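You operate a simulated robot arm through the tools that you are given. There is no shell and no other tool.

Carry out the task below with a simulated robot arm. There is one attempt and no reset: what you move stays moved.

JOB
Run a water bath at about 30 C and stand the purple-banded bottle in it.
Fine: close the drain, run cold water to the blue line, then hot water till the screen shows it; both taps end closed. Set down upright: what you pick out.

Only the result counts: the job must be done as asked and must still hold three seconds after the hand-in. Knocking over, shifting, dropping, spilling or breaking anything else fails it.

ROBOT AND FRAMES
A 7-joint arm with a fingered hand, fixed in place. Base frame: the origin is on the floor under the middle of its stand, x ahead of it, y to its left, z up. Units: mm, rad, N and s.
It reaches about 1228 mm from its shoulder. Its first joint turns from -2.007 to 2.007 rad. Payload 5 kg.
Tool frame: the origin (TCP) lies between the finger pads and is the grasp point; the fingertips stand 32 mm ahead of it; z points along the fingers, y is the line along which they close. The gripper opens to 160 mm; its body begins 89 mm behind the TCP. The gripper is a hand of 4 fingers: y runs from the thumb to the fingers, the wrist lies at [0, 0, -267] in the tool frame, and closing takes about 1.5 s.
Orientation is told as [roll, pitch, yaw] about the base's x, y, z axes, in that order, counted from this pose: with the fingers straight down and closing along the base's y, the tool's x points along the base's -x, its y along +y and its z along -z.

CONTROLS
- The arm moves only by the tool drive_tool. Its argument "increments" is a list of rows, each a list of 6 numbers: the shift along the base's x, y, z in mm, then the turn, a rotation vector about the base's x, y, z in degrees. In form: [[x, y, z, rx, ry, rz], ...]. A call has 1 to 20 rows; each row shifts and turns the commanded pose from where the row before left it. "grip" is the finger opening in mm, from 0 to 160, set as the call begins (left out, the last holds). Rows are played at 5 a second. More than 50 mm and 0.15 rad between two rows, or a gripper value outside its range, and nothing of the call is played. Where a pose cannot be reached the arm comes as near as it can. A force on the tool above 40 N (or 10 N above the force at the start of the call, whichever is more), or a blocked arm, ends the call early, and 0.2 s more pass. The fingers move at their own pace (about 45 mm/s each) and stop on an object; they squeeze with about 27 N. The grip force told is the motor's: it shows also when the fingers shut on nothing. Time passes only in rows, and 0.2 s behind the last, so rows that do not move let the fingers close. It gives the time, the measured TCP pose, the force on the tool (base axes), the opening and the grip force at its end, in the units of the frame above (readings bear some noise), with the torque about the TCP (base axes, N m) and any sound that the robot's microphone picked up.
- Cameras (640 x 400 px; columns grow to the right, rows downward): "scene" is fixed at [47.7, 500, 1734.4]; the picture's right is [-0.45, -0.89, 0.00], its down [-0.73, 0.37, -0.58] and it looks along [0.52, -0.26, -0.81] (base axes); focal length 255 px, centre (320, 200). "wrist" rides on the gripper at [80, -4, -114] in the tool frame; the picture's right is [0.05, 1.00, 0.00], its down [-0.82, 0.04, -0.58] and it looks along [-0.58, 0.03, 0.82] (tool axes); focal length 265 px, centre (320, 200).
- snapshot(camera): a new picture of that camera. It takes no simulated time.
- move_column(by): slides the trunk up (or, below 0, down) by that many mm; the arm rides with it, the base frame stays. It gives what a move gives, with no picture.
- curl_fingers(finger1, finger2, finger3, thumb_bend): sets how far each is bent, from 0 (flat) to 100 (curled in); at 30 the hand is open as for a grip, at 70 the pads meet at the TCP. One left out holds its place. A second passes; each finger stops where it meets its share of the squeeze, and holds until it gets a number again. A gripper value or a shape takes the hand back. It gives what a move gives, with no picture; readings hold the bend of each and the force on the fingers (four entries, about 0 where the hand has none), thumb and palm.
- set_grasp(shape): the hand has 4 fingers and takes this shape, open, in about a second: jaw (thumb against the fingers, like two jaws); tri (thumb and two fingers); tip (a fingertip pinch); poke (one finger out to press); point (the index stretched); flat (the hand flat); cup (the hand cupped); fist (a fist). The gripper value then closes the fingers along that shape, each until it touches; the sizes above hold for jaw. It gives what a move gives, with no picture.
- probe_pixels(camera, pixels): for up to 12 pixels [column, row] of the newest picture of that camera ("zoom" is the newest enlarged one), the place [x, y, z] in the base frame of the surface seen there, good to about 2 mm. It takes no simulated time.
- zoom(camera, box): a new picture of the part [left, top, right, bottom] of that camera's present view, enlarged. It takes no simulated time.
- job_done(): hands the job in; it is judged then, once.

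Leave the gripper open and the arm clear of the work at the hand-in unless told otherwise.

The tools are called after "Emit:" as name(argument=value, ...) on one line, values as JSON. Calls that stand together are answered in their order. drive_tool: Moves the arm, as the interface text tells. Its arguments: {"type":"object","properties":{"increments":{"type":"array","items":{"type":"array","items":{"type":"number"}}},"grip":{"type":"number"}},"required":["increments"]} The other tools are called the same way: move_column (by) moves the trunk up or down; set_grasp (shape) gives the hand a shape; curl_fingers (finger1, finger2, finger3, thumb_bend) moves the fingers one by one; snapshot (camera) takes a picture; probe_pixels (camera, pixels) gives the place of the surface under pixels of a picture; zoom (camera, box) takes an enlarged picture of a part of a camera's view; job_done () hands the job in.

At the start:

```text
t: 0.0
position: [571.1, 300.7, 1400.4]
orientation: [0.0, 0.0, 0.002]
force: [0.0, -0.6, 0.3]
torque: [-0.02, -0.02, 0.03]
gripper_width: 159.9
grasp_force: 0.0
shape: jaw
bend: [30.0, 30.0, 30.0, 30.0]
finger forces: [0.0, 0.0, 0.0, 0.0, 0.1, 0.0]
trunk travel left (down, up): [-700.0, 290.0]
```

scene: 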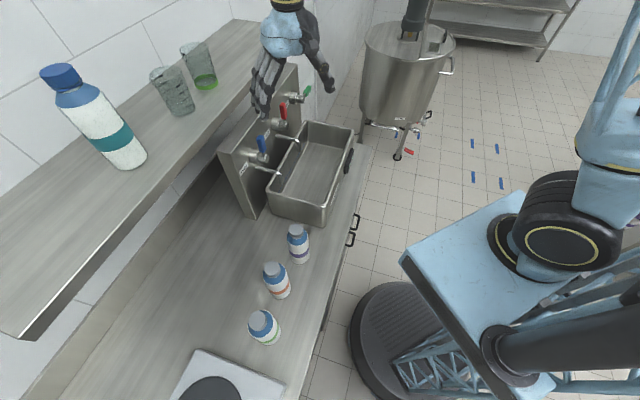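
wrist: 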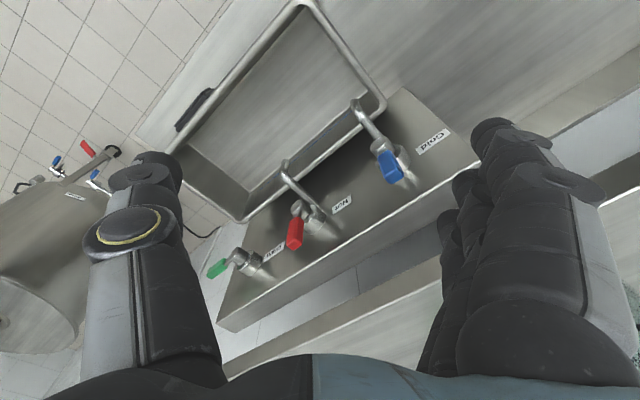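

I see a sink with three taps (cold blue, hot red, a green one), three bottles on the counter and objects on the shelf. I'll zoom in to find details before moving.

Emit:
zoom(camera="scene", box=[210, 70, 370, 230])

Emit:
zoom(camera="scene", box=[230, 210, 350, 360])

Emit:
zoom(camera="wrist", box=[180, 0, 480, 300])

```text
2.50 times, centred on (290, 150) of scene
```

zoom: 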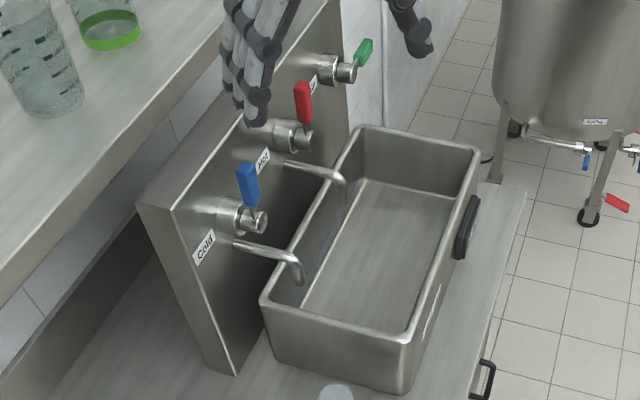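

```text
2.67 times, centred on (290, 285) of scene
```

zoom: 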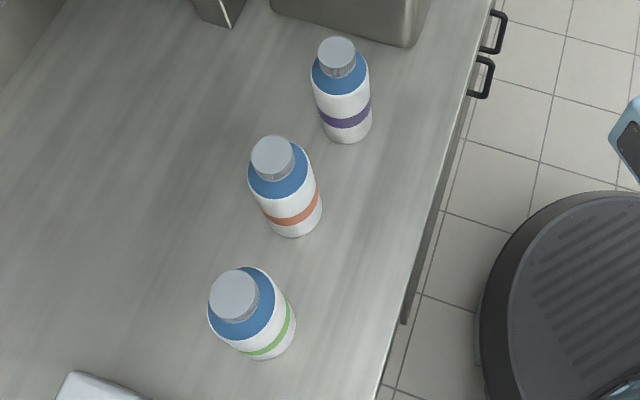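

```text
1.33 times, centred on (330, 150) of wrist
```

zoom: 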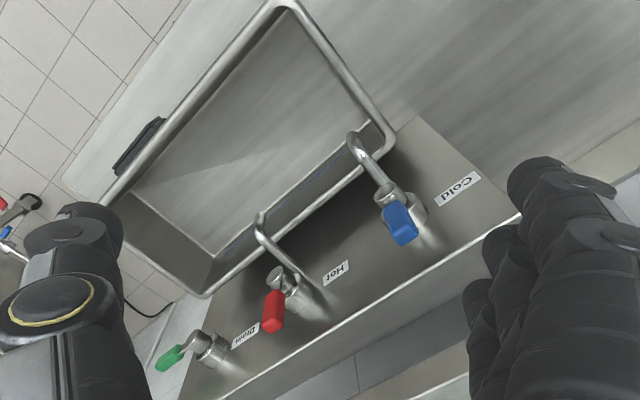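

I'll probe the lever, spout, sink and bottle positions in the scene picture.

Emit:
zoom(camera="scene", box=[230, 70, 330, 170])

Emit:
zoom(camera="scene", box=[220, 110, 320, 210])

Emit:
zoom(camera="scene", box=[270, 110, 370, 230])

```text
4.00 times, centred on (280, 120) of scene
```

zoom: 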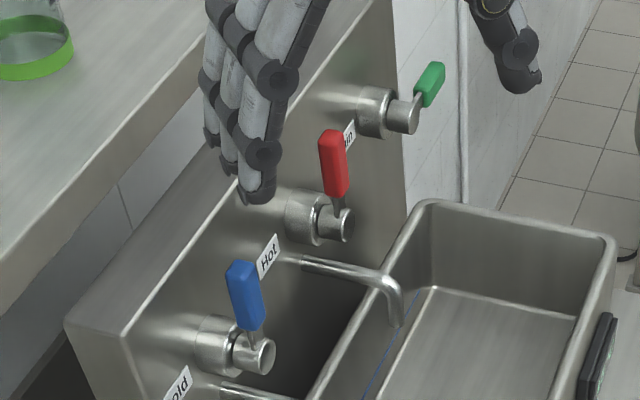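

```text
4.00 times, centred on (270, 160) of scene
```

zoom: 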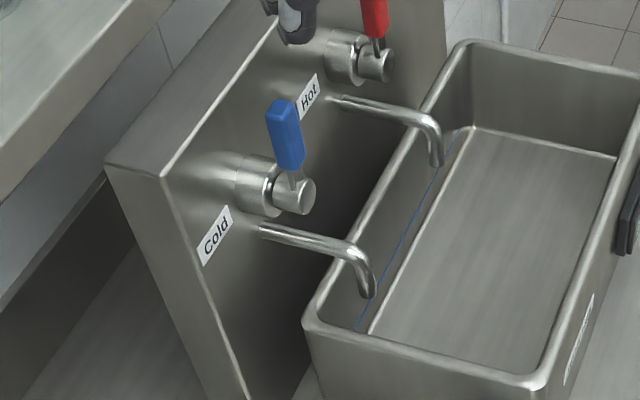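

```text
3.33 times, centred on (320, 170) of scene
```

zoom: 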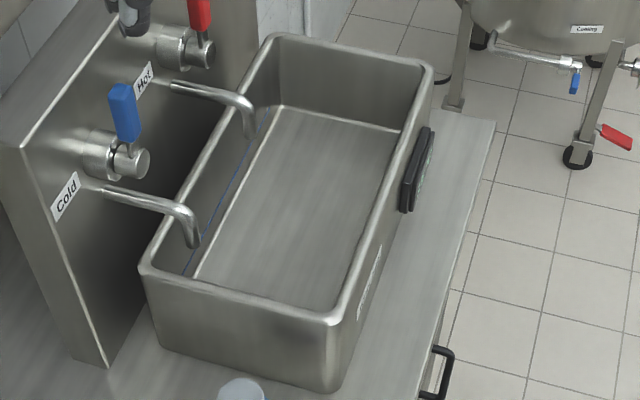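

The blue line is on the sink's back inner wall and a dark display sits on the sink's front. I'll probe points in the last zoom.

Emit:
probe_pixels(camera="zoom", pixels=[[122, 92], [128, 140], [138, 165], [95, 160], [100, 190], [180, 212], [192, 243], [215, 195], [280, 100], [150, 275], [330, 318], [420, 75]])

Emit:
probe_pixels(camera="scene", pixels=[[284, 111], [280, 122], [286, 126], [308, 90], [304, 98], [298, 101], [349, 160], [297, 230], [300, 262], [272, 268], [259, 318], [300, 195]])

```text
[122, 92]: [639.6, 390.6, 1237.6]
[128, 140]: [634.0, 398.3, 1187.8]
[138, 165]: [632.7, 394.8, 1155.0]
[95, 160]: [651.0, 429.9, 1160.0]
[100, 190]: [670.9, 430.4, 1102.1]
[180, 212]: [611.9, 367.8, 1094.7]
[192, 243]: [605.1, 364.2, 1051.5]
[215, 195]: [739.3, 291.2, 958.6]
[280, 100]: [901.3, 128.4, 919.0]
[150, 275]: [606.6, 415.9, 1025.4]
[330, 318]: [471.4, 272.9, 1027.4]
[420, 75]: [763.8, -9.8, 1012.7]
```

```text
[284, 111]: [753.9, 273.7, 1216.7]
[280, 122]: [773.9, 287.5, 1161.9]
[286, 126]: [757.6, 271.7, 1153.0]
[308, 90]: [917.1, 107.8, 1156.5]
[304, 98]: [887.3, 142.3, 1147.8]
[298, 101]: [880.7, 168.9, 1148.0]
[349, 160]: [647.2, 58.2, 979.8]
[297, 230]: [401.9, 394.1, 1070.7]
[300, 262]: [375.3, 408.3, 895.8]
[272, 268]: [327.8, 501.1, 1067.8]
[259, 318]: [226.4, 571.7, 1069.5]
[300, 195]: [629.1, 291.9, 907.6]
```

The bench runs at about 45° to the base axes. I'll probe the shelf, counter, panel and green lever more closely.

Emit:
zoom(camera="scene", box=[280, 70, 340, 130])

Emit:
probe_pixels(camera="zoom", pixels=[[330, 90], [322, 110], [310, 135], [290, 155], [250, 160], [240, 130], [335, 80], [200, 200], [420, 100], [150, 210], [165, 290], [300, 60]])

Emit:
probe_pixels(camera="scene", pixels=[[259, 30], [150, 195], [60, 300], [20, 335], [30, 120], [220, 155], [297, 70], [250, 215], [230, 300], [320, 300], [180, 100], [110, 140]])

```text
6.67 times, centred on (310, 100) of scene
```

zoom: 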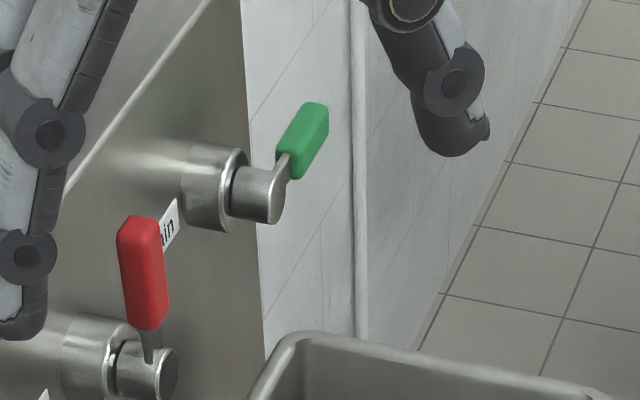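

```text
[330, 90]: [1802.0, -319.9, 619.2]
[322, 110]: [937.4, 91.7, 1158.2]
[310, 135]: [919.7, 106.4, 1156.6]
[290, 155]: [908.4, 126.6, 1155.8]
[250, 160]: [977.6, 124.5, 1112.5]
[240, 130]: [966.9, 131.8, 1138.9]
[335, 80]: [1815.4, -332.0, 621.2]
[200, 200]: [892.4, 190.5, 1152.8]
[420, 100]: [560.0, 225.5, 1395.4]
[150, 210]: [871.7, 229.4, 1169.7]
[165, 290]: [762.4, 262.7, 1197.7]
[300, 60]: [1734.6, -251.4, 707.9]
```

```text
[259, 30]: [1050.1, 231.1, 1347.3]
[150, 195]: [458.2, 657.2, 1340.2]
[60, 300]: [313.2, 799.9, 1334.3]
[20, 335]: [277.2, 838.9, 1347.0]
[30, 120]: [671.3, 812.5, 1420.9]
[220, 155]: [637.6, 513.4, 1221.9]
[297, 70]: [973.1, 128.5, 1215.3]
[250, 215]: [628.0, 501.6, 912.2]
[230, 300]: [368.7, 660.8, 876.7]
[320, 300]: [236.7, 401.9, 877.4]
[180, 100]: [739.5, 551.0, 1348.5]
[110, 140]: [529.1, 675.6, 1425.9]
```

Now I'll look at the display on the sink's front and the blue line, and probe the sink's inside.

Emit:
zoom(camera="scene", box=[330, 140, 370, 180])

Emit:
zoom(camera="wrist", box=[150, 60, 250, 160])

Emit:
zoom(camera="scene", box=[250, 110, 360, 230])

Emit:
probe_pixels(camera="zoom", pixels=[[250, 160], [290, 200], [262, 220], [340, 135], [430, 150], [390, 280], [300, 260], [450, 200], [440, 110], [420, 180], [330, 240], [355, 100]])

```text
10.00 times, centred on (350, 160) of scene
```

zoom: 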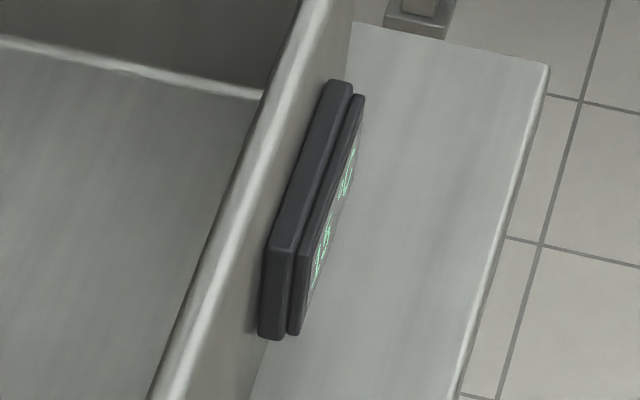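

```text
4.00 times, centred on (200, 110) of wrist
```

zoom: 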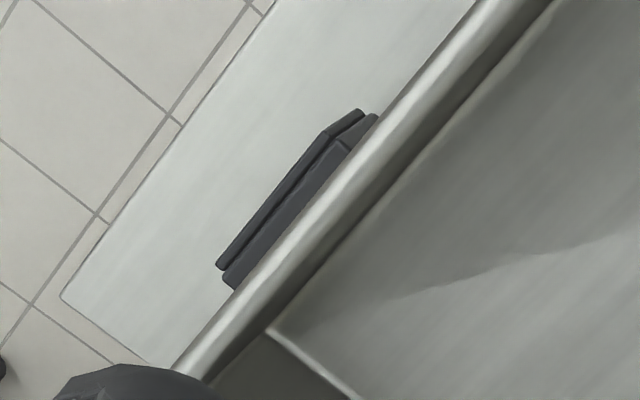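

```text
3.33 times, centred on (305, 170) of scene
```

zoom: 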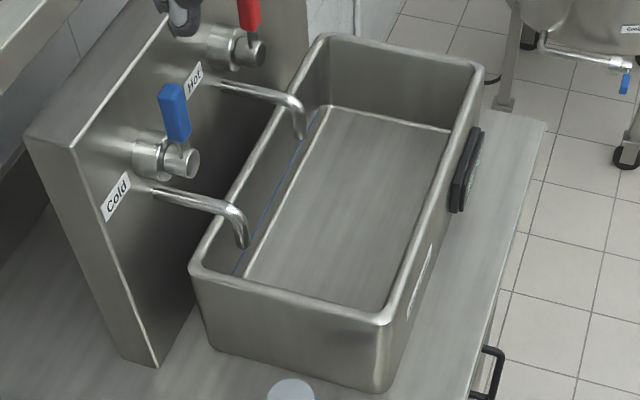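

```text
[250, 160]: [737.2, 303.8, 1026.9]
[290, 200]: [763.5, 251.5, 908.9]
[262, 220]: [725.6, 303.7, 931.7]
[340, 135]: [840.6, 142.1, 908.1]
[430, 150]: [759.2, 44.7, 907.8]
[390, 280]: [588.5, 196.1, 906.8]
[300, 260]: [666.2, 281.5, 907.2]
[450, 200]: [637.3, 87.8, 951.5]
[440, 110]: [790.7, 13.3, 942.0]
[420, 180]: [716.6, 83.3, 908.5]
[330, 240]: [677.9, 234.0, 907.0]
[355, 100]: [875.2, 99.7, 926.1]
```

I'll try a far closer zoom of the display from the scene camera to see whether it can be read at that slant.

Emit:
zoom(camera="scene", box=[344, 150, 360, 174])

Emit:
zoom(camera="scene", box=[346, 161, 358, 169])

```text
16.00 times, centred on (352, 162) of scene
```

zoom: 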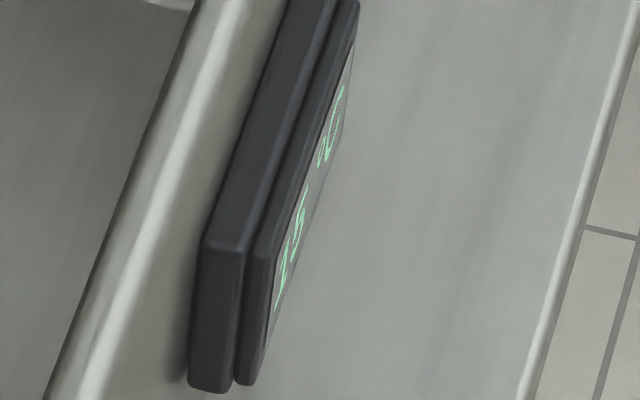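

```text
16.00 times, centred on (352, 165) of scene
```

zoom: 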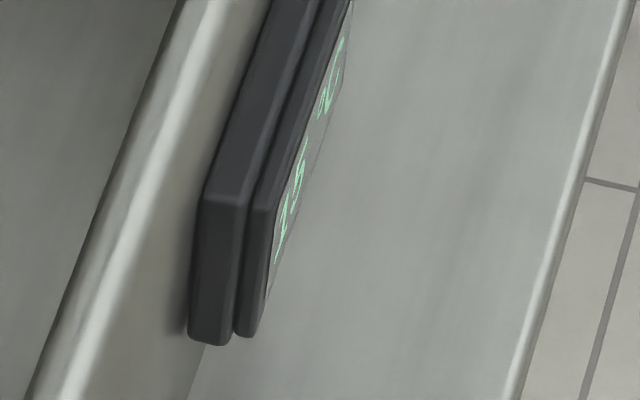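

The zoom tops out at 16x, and the display is too slanted to read from there, so I'll use the wrist camera for it later. The blue and red levers stand up (closed), and the green drain lever lies to the right (open). First I'll back up a little, turn the hand to the bench's angle and try the poke shape to see where the finger sits.

Emit:
drive_tool(increments=[[-10, -20, 0, 0, 0, 7.5], [-10, -20, 0, 0, 0, 7.5], [0, -30, 0, 0, 0, 7.5], [10, -40, 0, 0, 0, 7.5], [20, -40, 0, 0, 0, 7.5], [20, -40, 0, 0, 0, 7.5], [20, -40, 0, 0, 0, 0], [20, -40, 0, 0, 0, 0], [20, -30, 0, 0, 0, 0]])

Emit:
set_grasp(shape="poke")

Emit:
snapshot(camera="scene")

Emit:
snapshot(camera="wrist")

```text
t: 2.0
position: [662.6, -1.4, 1397.5]
orientation: [0.001, -0.001, 0.786]
force: [0.4, -0.6, 0.5]
torque: [0.01, 0.01, -0.01]
gripper_width: 159.8
grasp_force: 0.1
shape: jaw
bend: [30.0, 30.0, 30.0, 30.0]
finger forces: [0.0, 0.0, 0.1, 0.0, 0.0, 0.0]
trunk travel left (down, up): [-700.0, 290.0]
```

```text
t: 2.9
position: [659.5, 1.3, 1400.0]
orientation: [0.0, -0.001, 0.785]
force: [-0.4, 0.0, 0.1]
torque: [0.02, -0.02, 0.03]
gripper_width: 0.0
grasp_force: 0.0
shape: poke
bend: [100.0, 100.0, 100.0, 47.0]
finger forces: [0.1, 0.1, 0.0, 0.1, 0.0, 0.0]
trunk travel left (down, up): [-700.0, 290.0]
```

```text
taken
```

scene: 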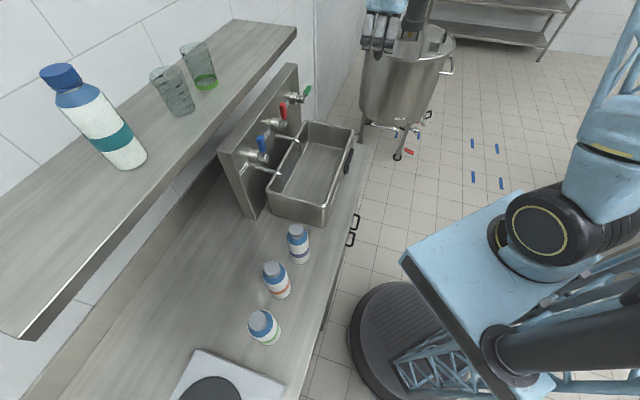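

```text
taken
```

wrist: 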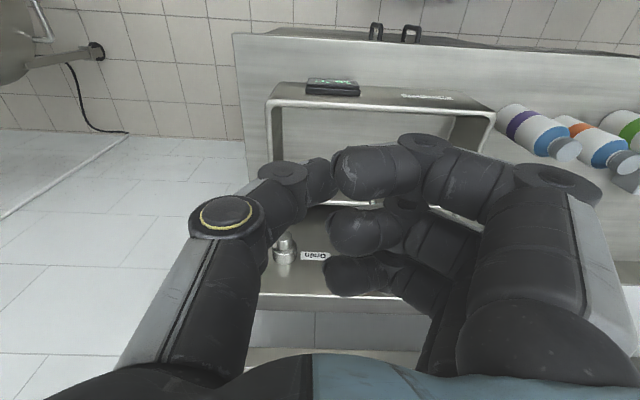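

In the poke shape the fingers are curled and the thumb sticks out. The display is visible at about (332, 87) in the wrist picture. I'll zoom there and also try the point shape.

Emit:
zoom(camera="wrist", box=[300, 70, 364, 110])

Emit:
set_grasp(shape="point")

Emit:
snapshot(camera="wrist")

```text
10.00 times, centred on (332, 90) of wrist
```

zoom: 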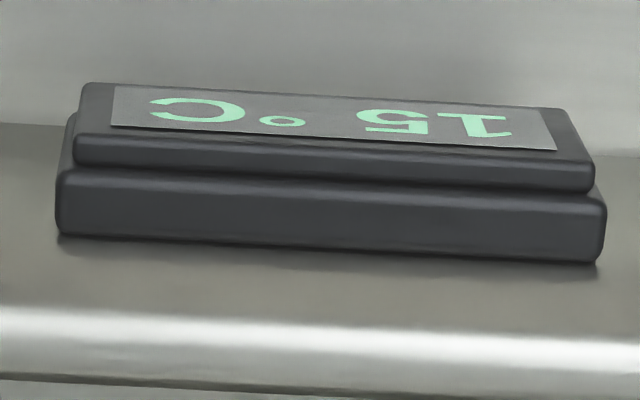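

```text
t: 3.8
position: [661.1, 1.0, 1399.7]
orientation: [0.0, -0.001, 0.786]
force: [0.2, 0.4, -0.2]
torque: [0.02, -0.01, 0.02]
gripper_width: 152.3
grasp_force: 0.1
shape: point
bend: [30.0, 100.0, 100.0, 54.0]
finger forces: [0.1, 0.1, 0.1, 0.1, 0.1, 0.0]
trunk travel left (down, up): [-700.0, 290.0]
```

```text
taken
```

wrist: 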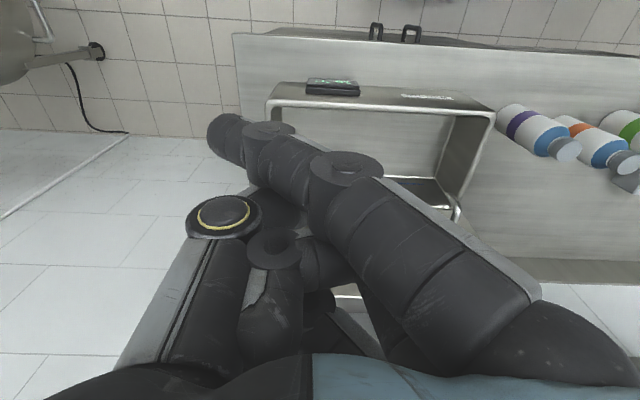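

The display reads 15 °C (upside down in this picture). I'll go back to the jaw shape, narrow it to about 70 mm, and tilt the hand so it points level at the tap panel, in front of the green lever.

Emit:
set_grasp(shape="jaw")

Emit:
drive_tool(increments=[[14.5, 2.5, -13.6, 5.785, -5.785, 0], [14.5, 2.5, -13.6, 5.785, -5.785, 0], [14.5, 2.5, -13.6, 5.785, -5.785, 0], [14.5, 2.5, -13.6, 5.785, -5.785, 0], [14.5, 2.5, -13.6, 5.785, -5.785, 0], [14.5, 2.5, -13.6, 5.785, -5.785, 0], [0, 0, 0, 0, 0, 0]], grip=80)

Emit:
snapshot(camera="scene")

Emit:
snapshot(camera="wrist")

```text
t: 4.7
position: [661.9, 0.2, 1400.1]
orientation: [-0.001, 0.001, 0.784]
force: [0.2, -0.5, -0.1]
torque: [-0.03, 0.03, -0.01]
gripper_width: 159.9
grasp_force: 0.0
shape: jaw
bend: [30.0, 30.0, 30.0, 30.0]
finger forces: [0.1, 0.0, 0.0, 0.0, 0.0, 0.0]
trunk travel left (down, up): [-700.0, 290.0]
```

```text
t: 6.3
position: [747.5, 11.5, 1318.4]
orientation: [-0.002, -0.86, 0.786]
force: [-0.8, -5.3, -0.4]
torque: [0.34, -0.07, 0.26]
gripper_width: 80.4
grasp_force: 0.1
shape: jaw
bend: [72.0, 72.0, 72.0, 70.0]
finger forces: [0.0, 0.0, 0.0, 0.0, 0.1, 0.0]
trunk travel left (down, up): [-700.0, 290.0]
```

```text
taken
```

scene: 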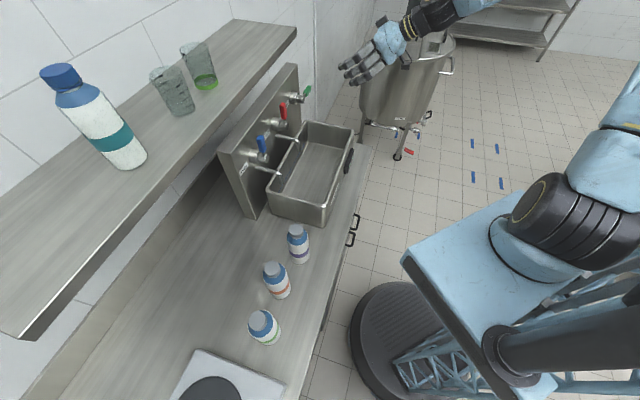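

```text
taken
```

wrist: 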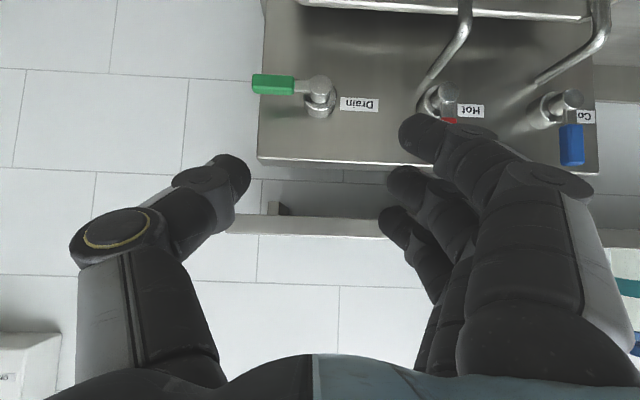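

The wrist view (upside down) shows the green lever lying flat at about (272, 84) with its knob at (318, 90). I'll probe the levers and knobs from here.

Emit:
probe_pixels(camera="wrist", pixels=[[256, 84], [272, 78], [272, 92], [290, 84], [302, 87], [318, 84], [322, 105], [360, 130], [447, 90], [450, 119], [572, 98], [572, 145]])

Emit:
zoom(camera="wrist", box=[240, 40, 400, 140])

Emit:
probe_pixels(camera="zoom", pixels=[[60, 140], [60, 205], [130, 150], [200, 170], [240, 185], [300, 170], [320, 150], [330, 240], [310, 275], [380, 400], [480, 250], [215, 205]])

```text
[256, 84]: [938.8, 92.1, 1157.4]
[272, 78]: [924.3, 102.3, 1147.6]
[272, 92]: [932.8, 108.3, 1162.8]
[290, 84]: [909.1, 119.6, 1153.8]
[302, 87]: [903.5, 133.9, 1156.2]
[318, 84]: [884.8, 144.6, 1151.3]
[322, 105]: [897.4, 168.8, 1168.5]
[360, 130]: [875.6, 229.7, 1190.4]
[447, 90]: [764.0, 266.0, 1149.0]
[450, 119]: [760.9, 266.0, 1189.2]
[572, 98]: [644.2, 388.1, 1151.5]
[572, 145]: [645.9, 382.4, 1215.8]
```

```text
4.00 times, centred on (320, 90) of wrist
```

zoom: 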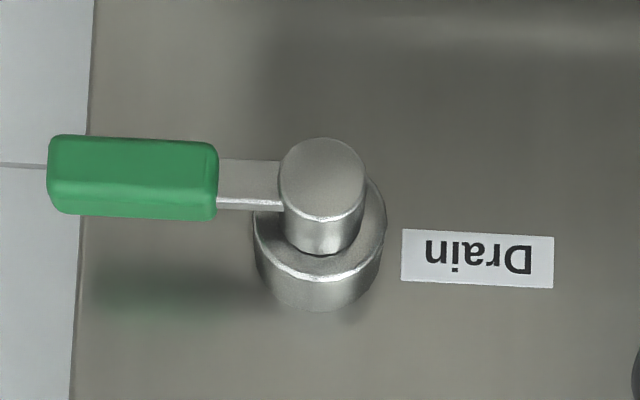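

```text
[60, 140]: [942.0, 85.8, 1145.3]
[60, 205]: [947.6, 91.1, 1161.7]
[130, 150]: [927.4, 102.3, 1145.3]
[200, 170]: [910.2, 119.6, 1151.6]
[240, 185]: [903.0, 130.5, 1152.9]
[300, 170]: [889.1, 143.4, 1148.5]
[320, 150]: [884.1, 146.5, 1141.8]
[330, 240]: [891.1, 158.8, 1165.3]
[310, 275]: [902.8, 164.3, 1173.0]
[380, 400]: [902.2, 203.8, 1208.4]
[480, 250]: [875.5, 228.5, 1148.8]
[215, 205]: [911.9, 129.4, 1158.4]
```

Measured along the panel, the valve axes are at a ≈ 181 (cold), 351 (hot) and 521 (drain) with z ≈ 1150. Lever faces are at depth b ≈ 727 and the panel is at 780. Next I'll level the hand, move in front of the green lever at a safe distance, then roll it 90° to straddle the flat lever.

Emit:
drive_tool(increments=[[21.6, 3.8, -33.6, 5.785, -5.785, 0], [21.6, 3.8, -33.6, 5.785, -5.785, 0], [21.6, 3.8, -33.6, 5.785, -5.785, 0], [21.6, 3.8, -33.6, 5.785, -5.785, 0], [21.8, 3.7, -33.4, 5.785, -5.785, 0], [0, 0, 0, 5.785, 5.785, 0], [0, 0, 0, 5.785, 5.785, 0], [0, 0, 0, 5.785, 5.785, 0], [0, 0, 0, 5.785, 5.785, 0], [0, 0, 0, 5.785, 5.785, 0], [0, 0, 0, 5.785, 5.785, 0], [0, 0, 0, 5.785, 5.785, 0], [0, 0, 0, 5.785, 5.785, 0], [0, 0, 0, 5.785, 5.785, 0], [0, 0, 0, 5.785, 5.785, 0], [0, 0, 0, 5.785, 5.785, 0], [0, 0, 0, 0, 0, 0]], grip=80)

Emit:
snapshot(camera="scene")

Emit:
snapshot(camera="wrist")

```text
t: 9.9
position: [858.0, 27.6, 1156.8]
orientation: [1.561, -0.022, -0.786]
force: [0.3, -0.4, 0.4]
torque: [0.02, 0.02, -0.05]
gripper_width: 80.2
grasp_force: 0.1
shape: jaw
bend: [72.0, 72.0, 72.0, 70.0]
finger forces: [0.0, 0.0, 0.1, 0.0, 0.0, 0.0]
trunk travel left (down, up): [-700.0, 290.0]
```

```text
taken
```

scene: 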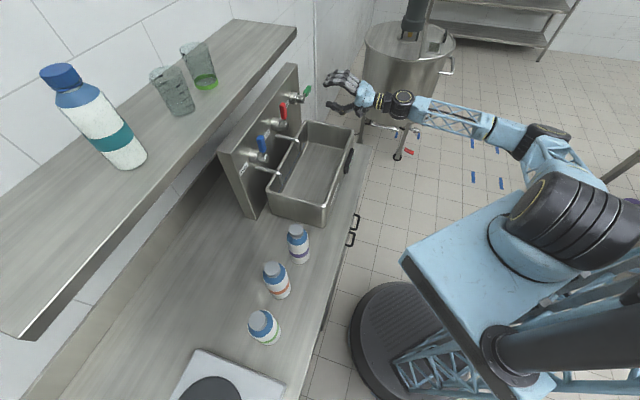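

```text
taken
```

wrist: 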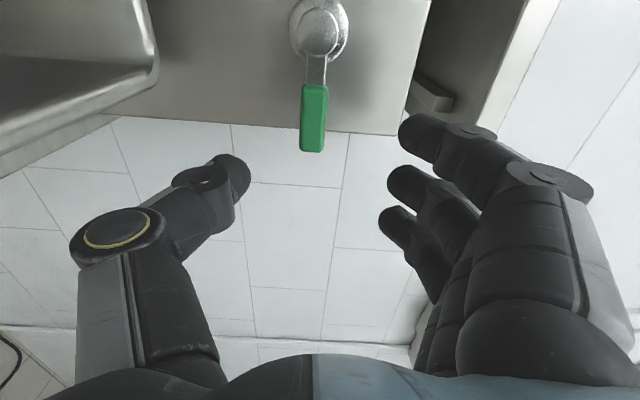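

The lever sits centred between the thumb (left of picture) and fingers (right). I'll advance about 92 mm toward the panel so the fingers straddle the lever.

Emit:
drive_tool(increments=[[16.25, 16.25, 0, 0, 0, 0], [16.25, 16.25, 0, 0, 0, 0], [16.25, 16.25, 0, 0, 0, 0], [16.25, 16.25, 0, 0, 0, 0], [0, 0, 0, 0, 0, 0]], grip=70)

Emit:
snapshot(camera="wrist")

Emit:
zoom(camera="scene", box=[260, 50, 380, 130])

```text
t: 11.3
position: [930.8, -0.3, 1164.6]
orientation: [1.552, -0.047, -0.89]
force: [0.0, 0.2, -0.4]
torque: [-0.03, 0.01, 0.0]
gripper_width: 70.8
grasp_force: 0.0
shape: jaw
bend: [73.0, 73.0, 73.0, 70.0]
finger forces: [0.0, 0.0, 0.1, 0.1, 0.1, 0.0]
trunk travel left (down, up): [-700.0, 290.0]
stopped in row 5: the arm was blocked; the commanded pose is now the measured one
```

```text
taken
```

wrist: 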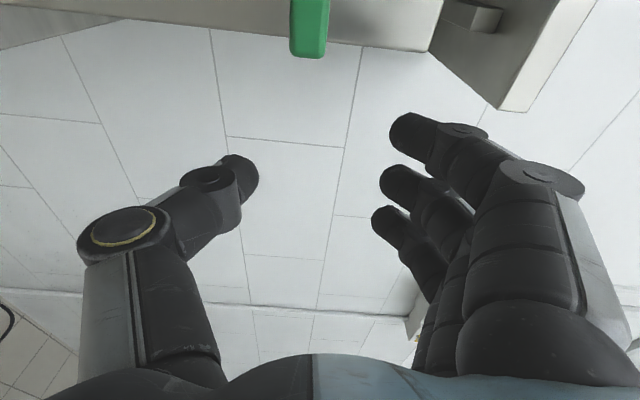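

```text
5.00 times, centred on (320, 90) of scene
```

zoom: 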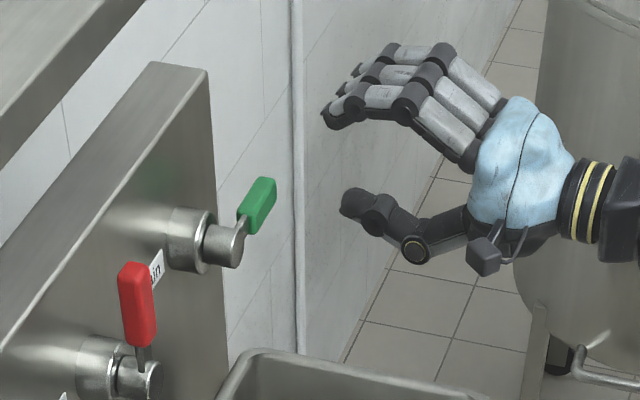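

The arm stopped short: it drifted sideways instead of forward, so it may be at a reach or joint limit. I'll check where the shoulder and elbow sit.

Emit:
snapshot(camera="scene")

Emit:
probe_pixels(camera="scene", pixels=[[555, 235], [545, 195], [535, 135], [580, 150], [500, 340], [460, 260], [610, 190], [480, 125], [400, 105], [600, 230], [515, 250], [560, 140]])

```text
taken
```

scene: 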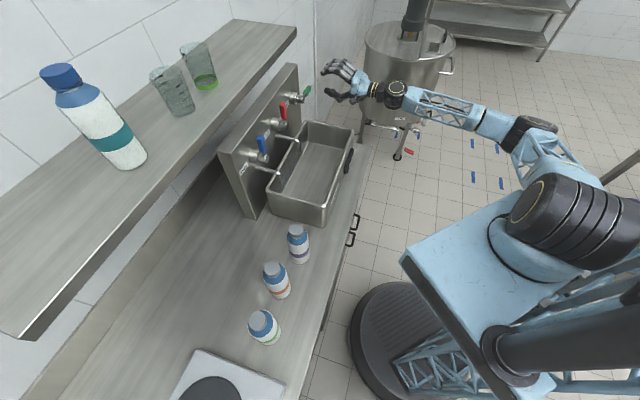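

```text
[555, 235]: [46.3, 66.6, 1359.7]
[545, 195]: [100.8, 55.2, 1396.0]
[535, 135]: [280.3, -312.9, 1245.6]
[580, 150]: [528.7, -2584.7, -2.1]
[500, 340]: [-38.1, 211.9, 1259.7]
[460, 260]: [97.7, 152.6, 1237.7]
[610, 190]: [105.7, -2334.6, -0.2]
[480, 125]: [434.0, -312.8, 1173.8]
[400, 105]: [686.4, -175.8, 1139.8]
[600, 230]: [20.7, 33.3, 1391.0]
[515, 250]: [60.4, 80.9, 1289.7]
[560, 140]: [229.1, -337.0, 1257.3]
```

The elbow is well bent, so this is a wrist limit at the full 90° roll, not reach. I'll retreat, undo about 40° of the roll, correct the yaw, and check how well the pose tracks.

Emit:
drive_tool(increments=[[-25, 4.5, -3, 0, 0, 0], [-25, 4.5, -3, 0, 0, 0], [-25, 4.5, -3, -5.66, -5.66, 0], [-25, 4.5, -3, -5.66, -5.66, 0], [0, 0, 0, -5.66, -5.66, 0], [0, 0, 0, -5.66, -5.66, 0], [0, 0, 0, -5.66, -5.66, 0], [0, 0, 0, 0, 0, 6], [0, 0, 0, 0, 0, 0]])

```text
t: 13.1
position: [842.2, -52.6, 1205.6]
orientation: [1.434, -0.965, -0.724]
force: [1.0, 1.7, 0.1]
torque: [0.03, -0.01, 0.0]
gripper_width: 70.9
grasp_force: 0.1
shape: jaw
bend: [73.0, 73.0, 73.0, 70.0]
finger forces: [0.1, 0.1, 0.0, 0.0, 0.0, 0.1]
trunk travel left (down, up): [-700.0, 290.0]
stopped in row 9: the arm was blocked; the commanded pose is now the measured one
```

The arm was blocked again, at a different offset. I'll hold still for a moment and look at its posture.

Emit:
drive_tool(increments=[[0, 0, 0, 0, 0, 0], [0, 0, 0, 0, 0, 0], [0, 0, 0, 0, 0, 0]])

Emit:
snapshot(camera="scene")

Emit:
snapshot(camera="wrist")

```text
t: 13.9
position: [841.8, -52.9, 1205.0]
orientation: [1.438, -0.964, -0.727]
force: [0.1, 0.1, -1.0]
torque: [0.01, -0.02, 0.02]
gripper_width: 70.7
grasp_force: 0.1
shape: jaw
bend: [73.0, 73.0, 73.0, 70.0]
finger forces: [0.1, 0.0, 0.0, 0.0, 0.0, 0.0]
trunk travel left (down, up): [-700.0, 290.0]
```

```text
taken
```

scene: 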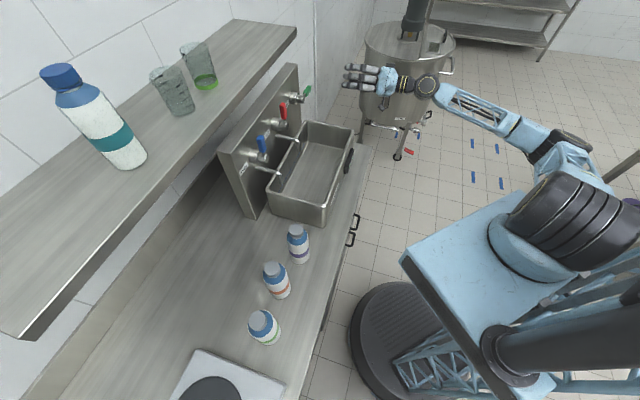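

```text
taken
```

wrist: 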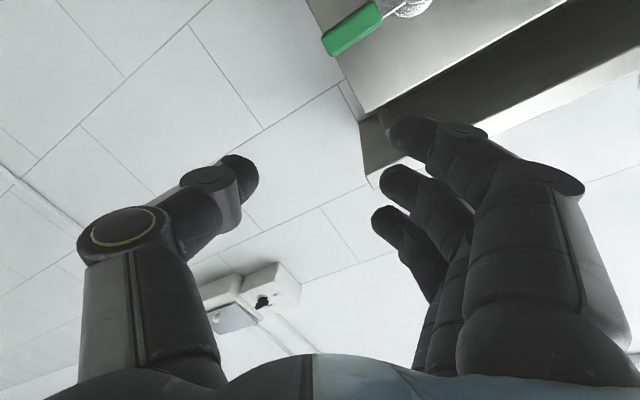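

The hand is nearly in line with the forearm here, and that wrist posture tracks poorly. Raising the trunk should make the forearm slope down and keep the wrist bent. The hand is clear of everything, so I'll raise it 250 mm.

Emit:
move_column(by=250)

Emit:
drive_tool(increments=[[-10, 10, -30, 0, 0, 0], [-10, 10, -30, 0, 0, 0], [-10, 10, -30, 0, 0, 0], [-10, 10, -30, 0, 0, 0], [0, 10, -30, 0, 0, 0], [0, 10, -30, 0, 0, 0], [0, 0, 0, 0, 0, 0], [0, 0, 0, 0, 0, 0]])

```text
t: 16.5
position: [841.7, -52.8, 1455.2]
orientation: [1.44, -0.964, -0.726]
force: [-0.2, 0.2, -1.0]
torque: [-0.02, 0.02, 0.02]
gripper_width: 70.9
grasp_force: 0.0
shape: jaw
bend: [73.0, 73.0, 73.0, 70.0]
finger forces: [0.0, 0.0, 0.0, 0.0, 0.0, 0.0]
trunk travel left (down, up): [-950.0, 40.0]
```

```text
t: 17.8
position: [818.4, -40.3, 1342.7]
orientation: [1.243, -1.104, -0.55]
force: [-0.2, -0.1, -0.6]
torque: [0.01, 0.02, 0.0]
gripper_width: 70.6
grasp_force: 0.2
shape: jaw
bend: [73.0, 73.0, 73.0, 70.0]
finger forces: [0.1, 0.0, 0.0, 0.0, 0.0, 0.0]
trunk travel left (down, up): [-950.0, 40.0]
stopped in row 6: the arm was blocked; the commanded pose is now the measured one
```

Blocked again, so a joint limit is involved. I'll look at the posture.

Emit:
snapshot(camera="scene")

Emit:
zoom(camera="scene", box=[340, 0, 640, 190])

Emit:
probe_pixels(camera="zoom", pixels=[[100, 60], [140, 90], [200, 110], [260, 120], [330, 150], [400, 180], [450, 200], [500, 230], [540, 260], [480, 280], [560, 330], [600, 300]])

```text
taken
```

scene: 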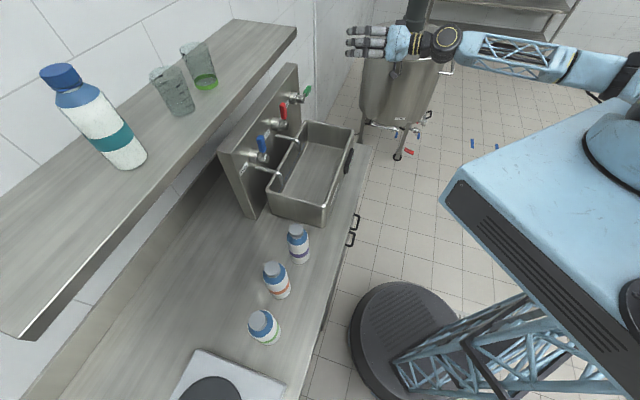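

```text
2.11 times, centred on (490, 95) of scene
```

zoom: 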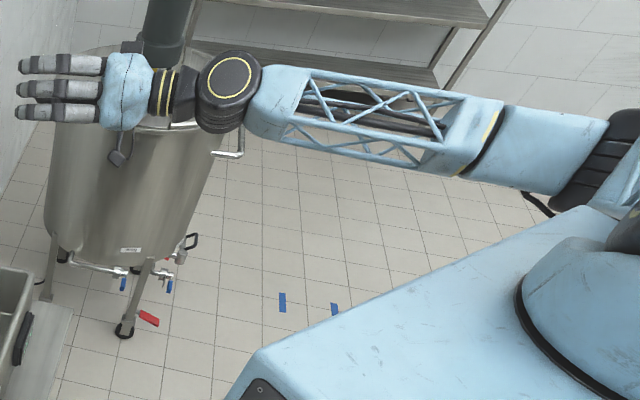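

```text
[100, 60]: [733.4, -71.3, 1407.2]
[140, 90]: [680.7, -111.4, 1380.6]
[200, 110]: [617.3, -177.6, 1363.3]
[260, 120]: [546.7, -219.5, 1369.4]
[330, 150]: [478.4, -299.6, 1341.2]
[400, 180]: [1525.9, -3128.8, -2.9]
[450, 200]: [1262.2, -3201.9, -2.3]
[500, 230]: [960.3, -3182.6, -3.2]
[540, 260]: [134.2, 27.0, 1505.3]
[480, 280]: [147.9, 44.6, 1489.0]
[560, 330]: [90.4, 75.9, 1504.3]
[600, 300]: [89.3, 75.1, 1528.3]
```

The forearm and hand are nearly in line (the wrist bend has run out), so pointing level doesn't work well for this arm. I'll use a hand tilted about 45° down, which tracked well before. I'll rotate back to that, rising a little and staying clear of the panel.

Emit:
drive_tool(increments=[[-6.4, 6.7, 25, -6.94, 1.73, 2.48], [-6.4, 6.7, 25, -6.94, 1.73, 2.48], [-6.4, 6.7, 25, -6.94, 1.73, 2.48], [-6.4, 6.7, 25, -6.94, 1.73, 2.48], [-6.4, 6.7, 25, -6.94, 1.73, 2.48], [-6.4, 6.7, 25, -6.94, 1.73, 2.48], [0, 0, 0, 0, 0, 0], [0, 0, 0, 0, 0, 0]])

```text
t: 19.6
position: [777.5, 4.3, 1490.7]
orientation: [0.008, -0.786, 0.779]
force: [0.0, 0.2, 0.3]
torque: [-0.04, -0.01, -0.01]
gripper_width: 70.6
grasp_force: 0.1
shape: jaw
bend: [73.0, 73.0, 73.0, 70.0]
finger forces: [0.0, 0.1, 0.1, 0.0, 0.1, 0.1]
trunk travel left (down, up): [-950.0, 40.0]
```

The tilted pose tracks well again. Now I'll lower the trunk back by 250 mm; the TCP will end at about z 1240, well in front of the panel. Then I'll set the point shape with the index straight and look.

Emit:
move_column(by=-250)

Emit:
set_grasp(shape="point")

Emit:
curl_fingers(finger1=0)

Emit:
snapshot(camera="scene")

Emit:
snapshot(camera="wrist")

```text
t: 22.1
position: [777.2, 2.5, 1240.7]
orientation: [0.011, -0.785, 0.777]
force: [0.2, -0.8, 0.1]
torque: [0.0, 0.01, 0.03]
gripper_width: 70.3
grasp_force: 0.0
shape: jaw
bend: [73.0, 73.0, 73.0, 70.0]
finger forces: [0.0, 0.0, 0.0, 0.0, 0.1, 0.0]
trunk travel left (down, up): [-700.0, 290.0]
```

```text
t: 23.1
position: [778.5, 2.4, 1241.3]
orientation: [0.009, -0.787, 0.776]
force: [-0.6, 0.2, -0.2]
torque: [0.02, 0.02, -0.01]
gripper_width: 152.1
grasp_force: 0.1
shape: point
bend: [30.0, 100.0, 100.0, 55.0]
finger forces: [0.0, 0.1, 0.1, 0.1, 0.1, 0.0]
trunk travel left (down, up): [-700.0, 290.0]
```

```text
t: 24.1
position: [778.4, 1.9, 1240.5]
orientation: [0.01, -0.786, 0.776]
force: [0.3, -0.5, -0.4]
torque: [0.0, -0.02, -0.03]
gripper_width: 107.6
grasp_force: 0.0
shape: fingers
bend: [0.0, 100.0, 100.0, 55.0]
finger forces: [0.1, 0.0, 0.0, 0.1, 0.0, 0.0]
trunk travel left (down, up): [-700.0, 290.0]
```

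```text
taken
```

scene: 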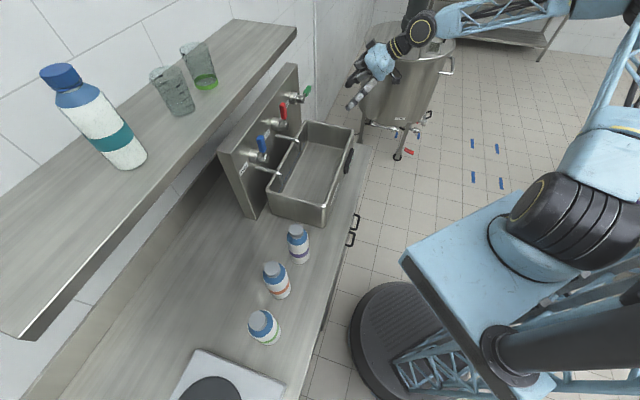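

```text
taken
```

wrist: 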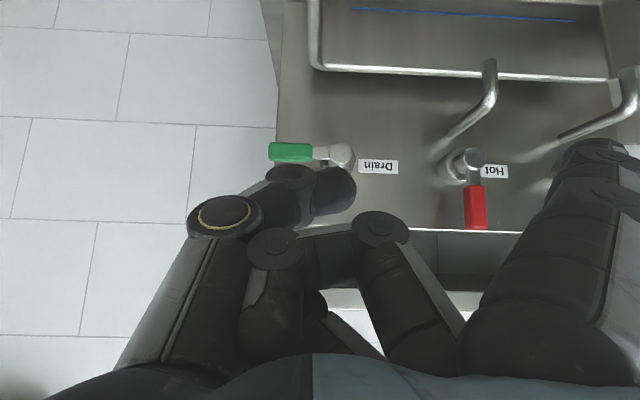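

The index is now straight at the right of the picture. I'll probe its surface to learn where the rod lies.

Emit:
probe_pixels(camera="wrist", pixels=[[600, 148], [580, 155], [620, 160], [600, 175], [590, 200], [560, 260], [625, 230], [540, 320], [630, 150], [565, 165], [470, 205], [475, 160]])

Emit:
zoom(camera="scene", box=[300, 0, 440, 120])

Emit:
probe_pixels(camera="zoom", pixels=[[175, 395], [165, 330], [200, 285], [230, 330], [215, 350], [260, 290], [295, 230], [175, 240], [140, 280], [150, 300], [330, 200], [410, 110]])

```text
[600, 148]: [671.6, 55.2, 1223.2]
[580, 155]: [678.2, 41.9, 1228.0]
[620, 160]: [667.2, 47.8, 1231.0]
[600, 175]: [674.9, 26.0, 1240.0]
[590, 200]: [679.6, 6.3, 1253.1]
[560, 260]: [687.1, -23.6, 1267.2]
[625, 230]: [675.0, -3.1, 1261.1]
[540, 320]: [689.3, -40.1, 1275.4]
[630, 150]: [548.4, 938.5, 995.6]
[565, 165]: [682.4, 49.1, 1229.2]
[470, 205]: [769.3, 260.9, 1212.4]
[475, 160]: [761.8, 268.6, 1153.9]
```

```text
3.33 times, centred on (370, 60) of scene
```

zoom: 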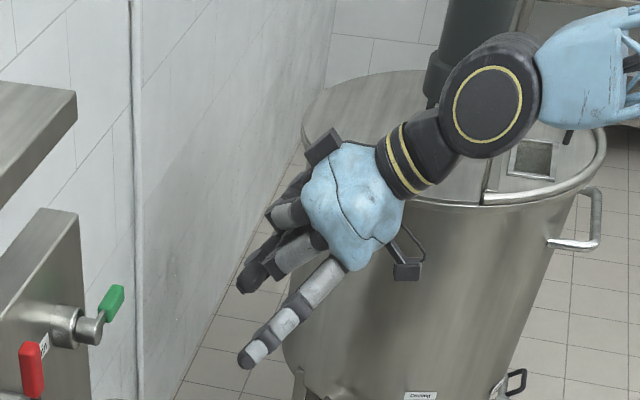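

```text
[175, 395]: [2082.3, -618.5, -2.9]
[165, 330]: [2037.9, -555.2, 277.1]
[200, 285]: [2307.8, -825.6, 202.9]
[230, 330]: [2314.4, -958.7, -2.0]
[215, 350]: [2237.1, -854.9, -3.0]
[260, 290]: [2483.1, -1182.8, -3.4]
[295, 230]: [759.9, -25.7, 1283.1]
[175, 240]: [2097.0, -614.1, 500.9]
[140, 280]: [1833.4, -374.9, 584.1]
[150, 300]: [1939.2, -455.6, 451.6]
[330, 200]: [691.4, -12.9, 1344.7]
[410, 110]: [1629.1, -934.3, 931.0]
```

At bend 0 the index splays outward, so it makes a poor rod. I'll close the jaw into a beak instead (thumb and fingers together) and push the levers with that. First I'll close it and probe its shape.

Emit:
set_grasp(shape="jaw")

Emit:
drive_tool(increments=[[0, 0, 0, 0, 0, 0], [0, 0, 0, 0, 0, 0], [0, 0, 0, 0, 0, 0], [0, 0, 0, 0, 0, 0], [0, 0, 0, 0, 0, 0], [0, 0, 0, 0, 0, 0], [0, 0, 0, 0, 0, 0], [0, 0, 0, 0, 0, 0], [0, 0, 0, 0, 0, 0]], grip=0)

Emit:
snapshot(camera="wrist")

Emit:
zoom(camera="scene", box=[300, 0, 440, 120])

```text
t: 24.9
position: [777.9, 2.9, 1242.3]
orientation: [0.01, -0.785, 0.777]
force: [-0.5, -0.4, -0.5]
torque: [0.01, -0.01, 0.02]
gripper_width: 160.0
grasp_force: 0.0
shape: jaw
bend: [30.0, 30.0, 30.0, 30.0]
finger forces: [0.0, 0.0, 0.0, 0.1, 0.1, 0.0]
trunk travel left (down, up): [-700.0, 290.0]
```

```text
t: 26.9
position: [779.3, 2.6, 1241.2]
orientation: [0.01, -0.784, 0.777]
force: [0.0, -0.5, 0.0]
torque: [0.0, 0.0, 0.04]
gripper_width: 0.0
grasp_force: 2.6
shape: jaw
bend: [65.0, 62.0, 64.0, 66.0]
finger forces: [0.1, 0.1, 0.0, 0.0, 0.0, 0.1]
trunk travel left (down, up): [-700.0, 290.0]
```

```text
taken
```

wrist: 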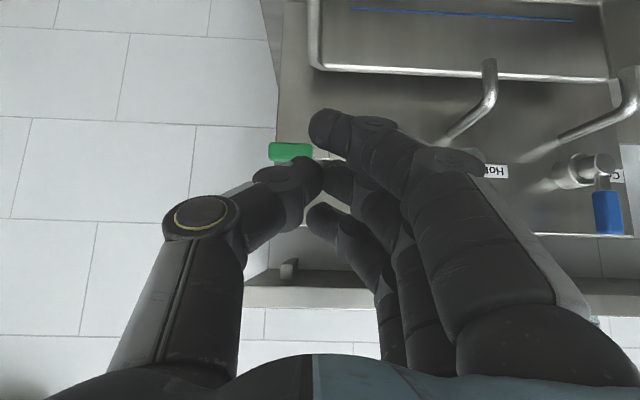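

```text
3.33 times, centred on (370, 60) of scene
```

zoom: 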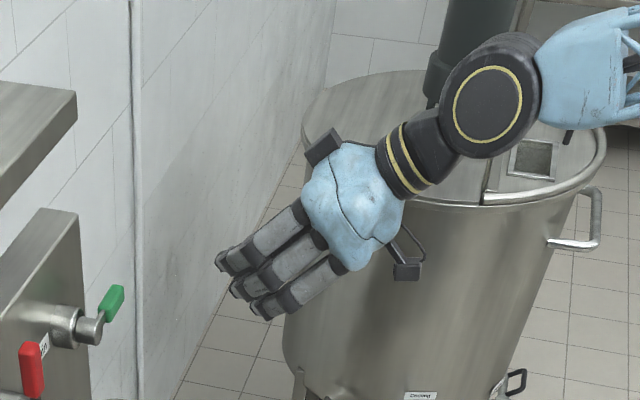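

The beak is formed. I'll probe the fingertips and finger backs to place it precisely.

Emit:
probe_pixels(camera="wrist", pixels=[[318, 130], [340, 128], [375, 135], [335, 170], [325, 215], [345, 225], [310, 180], [275, 180], [200, 215], [450, 160], [410, 180], [315, 212]])

Emit:
probe_pixels(camera="scene", pixels=[[346, 79], [352, 88], [358, 93], [340, 79], [345, 86], [350, 92], [362, 75], [370, 60], [372, 80], [366, 84], [376, 92], [395, 78]])

```text
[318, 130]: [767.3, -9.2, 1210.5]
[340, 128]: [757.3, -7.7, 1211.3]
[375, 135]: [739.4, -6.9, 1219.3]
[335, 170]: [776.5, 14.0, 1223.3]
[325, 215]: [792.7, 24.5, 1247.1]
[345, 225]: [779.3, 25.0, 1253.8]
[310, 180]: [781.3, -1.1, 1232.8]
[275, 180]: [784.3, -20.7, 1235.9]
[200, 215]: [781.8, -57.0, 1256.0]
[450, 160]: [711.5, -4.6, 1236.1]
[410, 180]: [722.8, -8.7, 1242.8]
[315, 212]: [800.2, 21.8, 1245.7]
```

```text
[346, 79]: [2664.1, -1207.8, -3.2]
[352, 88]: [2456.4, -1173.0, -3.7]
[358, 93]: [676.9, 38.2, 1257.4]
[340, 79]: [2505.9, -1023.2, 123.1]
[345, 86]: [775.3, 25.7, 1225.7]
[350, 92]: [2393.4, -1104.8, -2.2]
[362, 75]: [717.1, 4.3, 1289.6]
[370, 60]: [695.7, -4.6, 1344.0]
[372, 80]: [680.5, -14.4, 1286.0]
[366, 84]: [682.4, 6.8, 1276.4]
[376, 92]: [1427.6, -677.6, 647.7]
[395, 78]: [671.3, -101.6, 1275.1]
```

The beak is V-shaped, with the third finger leading in depth. Plan: slide the third finger under the outer end of the flat green lever and lift it, then push it upright. First I'll go to a staging point in front of and below the lever (a 592, b 610, z 1095).

Emit:
drive_tool(increments=[[14.1, 2, -29.2, 0, 0, 0], [14.1, 2, -29.2, 0, 0, 0], [14.1, 2, -29.2, 0, 0, 0], [14.1, 2, -29.2, 0, 0, 0], [14.1, 2, -29.2, 0, 0, 0], [0, 0, 0, 0, 0, 0], [0, 0, 0, 0, 0, 0]])

Emit:
snapshot(camera="wrist")

Emit:
zoom(camera="scene", box=[260, 50, 420, 150])

```text
t: 28.6
position: [849.3, 11.7, 1095.2]
orientation: [0.009, -0.786, 0.774]
force: [-0.9, -0.1, 0.6]
torque: [-0.01, -0.02, 0.0]
gripper_width: 0.0
grasp_force: 27.5
shape: jaw
bend: [69.0, 63.0, 69.0, 66.0]
finger forces: [0.0, 0.1, 0.1, 0.1, 0.0, 0.0]
trunk travel left (down, up): [-700.0, 290.0]
```

```text
taken
```

wrist: 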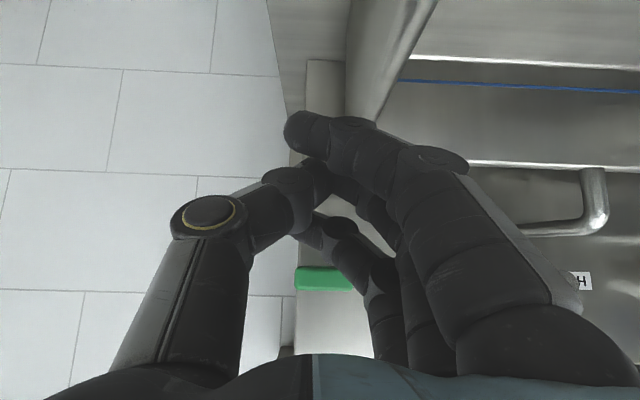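

```text
4.00 times, centred on (340, 100) of scene
```

zoom: 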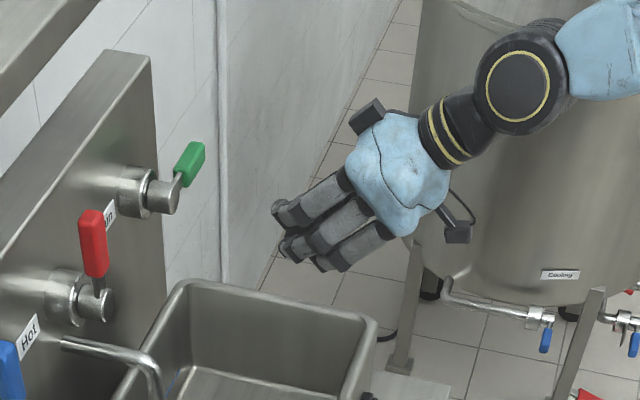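

Staged as planned. I'll probe the third finger's tip and the lever's end from here.

Emit:
probe_pixels(camera="wrist", pixels=[[305, 238], [320, 225], [345, 240], [375, 275], [300, 130], [315, 160], [290, 185], [325, 278], [300, 278], [350, 225], [330, 235], [315, 240]])

```text
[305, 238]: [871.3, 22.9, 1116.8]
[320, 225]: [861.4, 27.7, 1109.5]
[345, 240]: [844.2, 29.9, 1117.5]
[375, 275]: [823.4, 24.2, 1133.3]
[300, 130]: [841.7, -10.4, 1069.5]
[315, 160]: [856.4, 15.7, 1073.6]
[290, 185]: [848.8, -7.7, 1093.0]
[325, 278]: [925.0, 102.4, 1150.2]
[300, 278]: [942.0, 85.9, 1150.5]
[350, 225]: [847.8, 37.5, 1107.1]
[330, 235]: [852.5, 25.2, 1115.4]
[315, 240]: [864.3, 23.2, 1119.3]
```

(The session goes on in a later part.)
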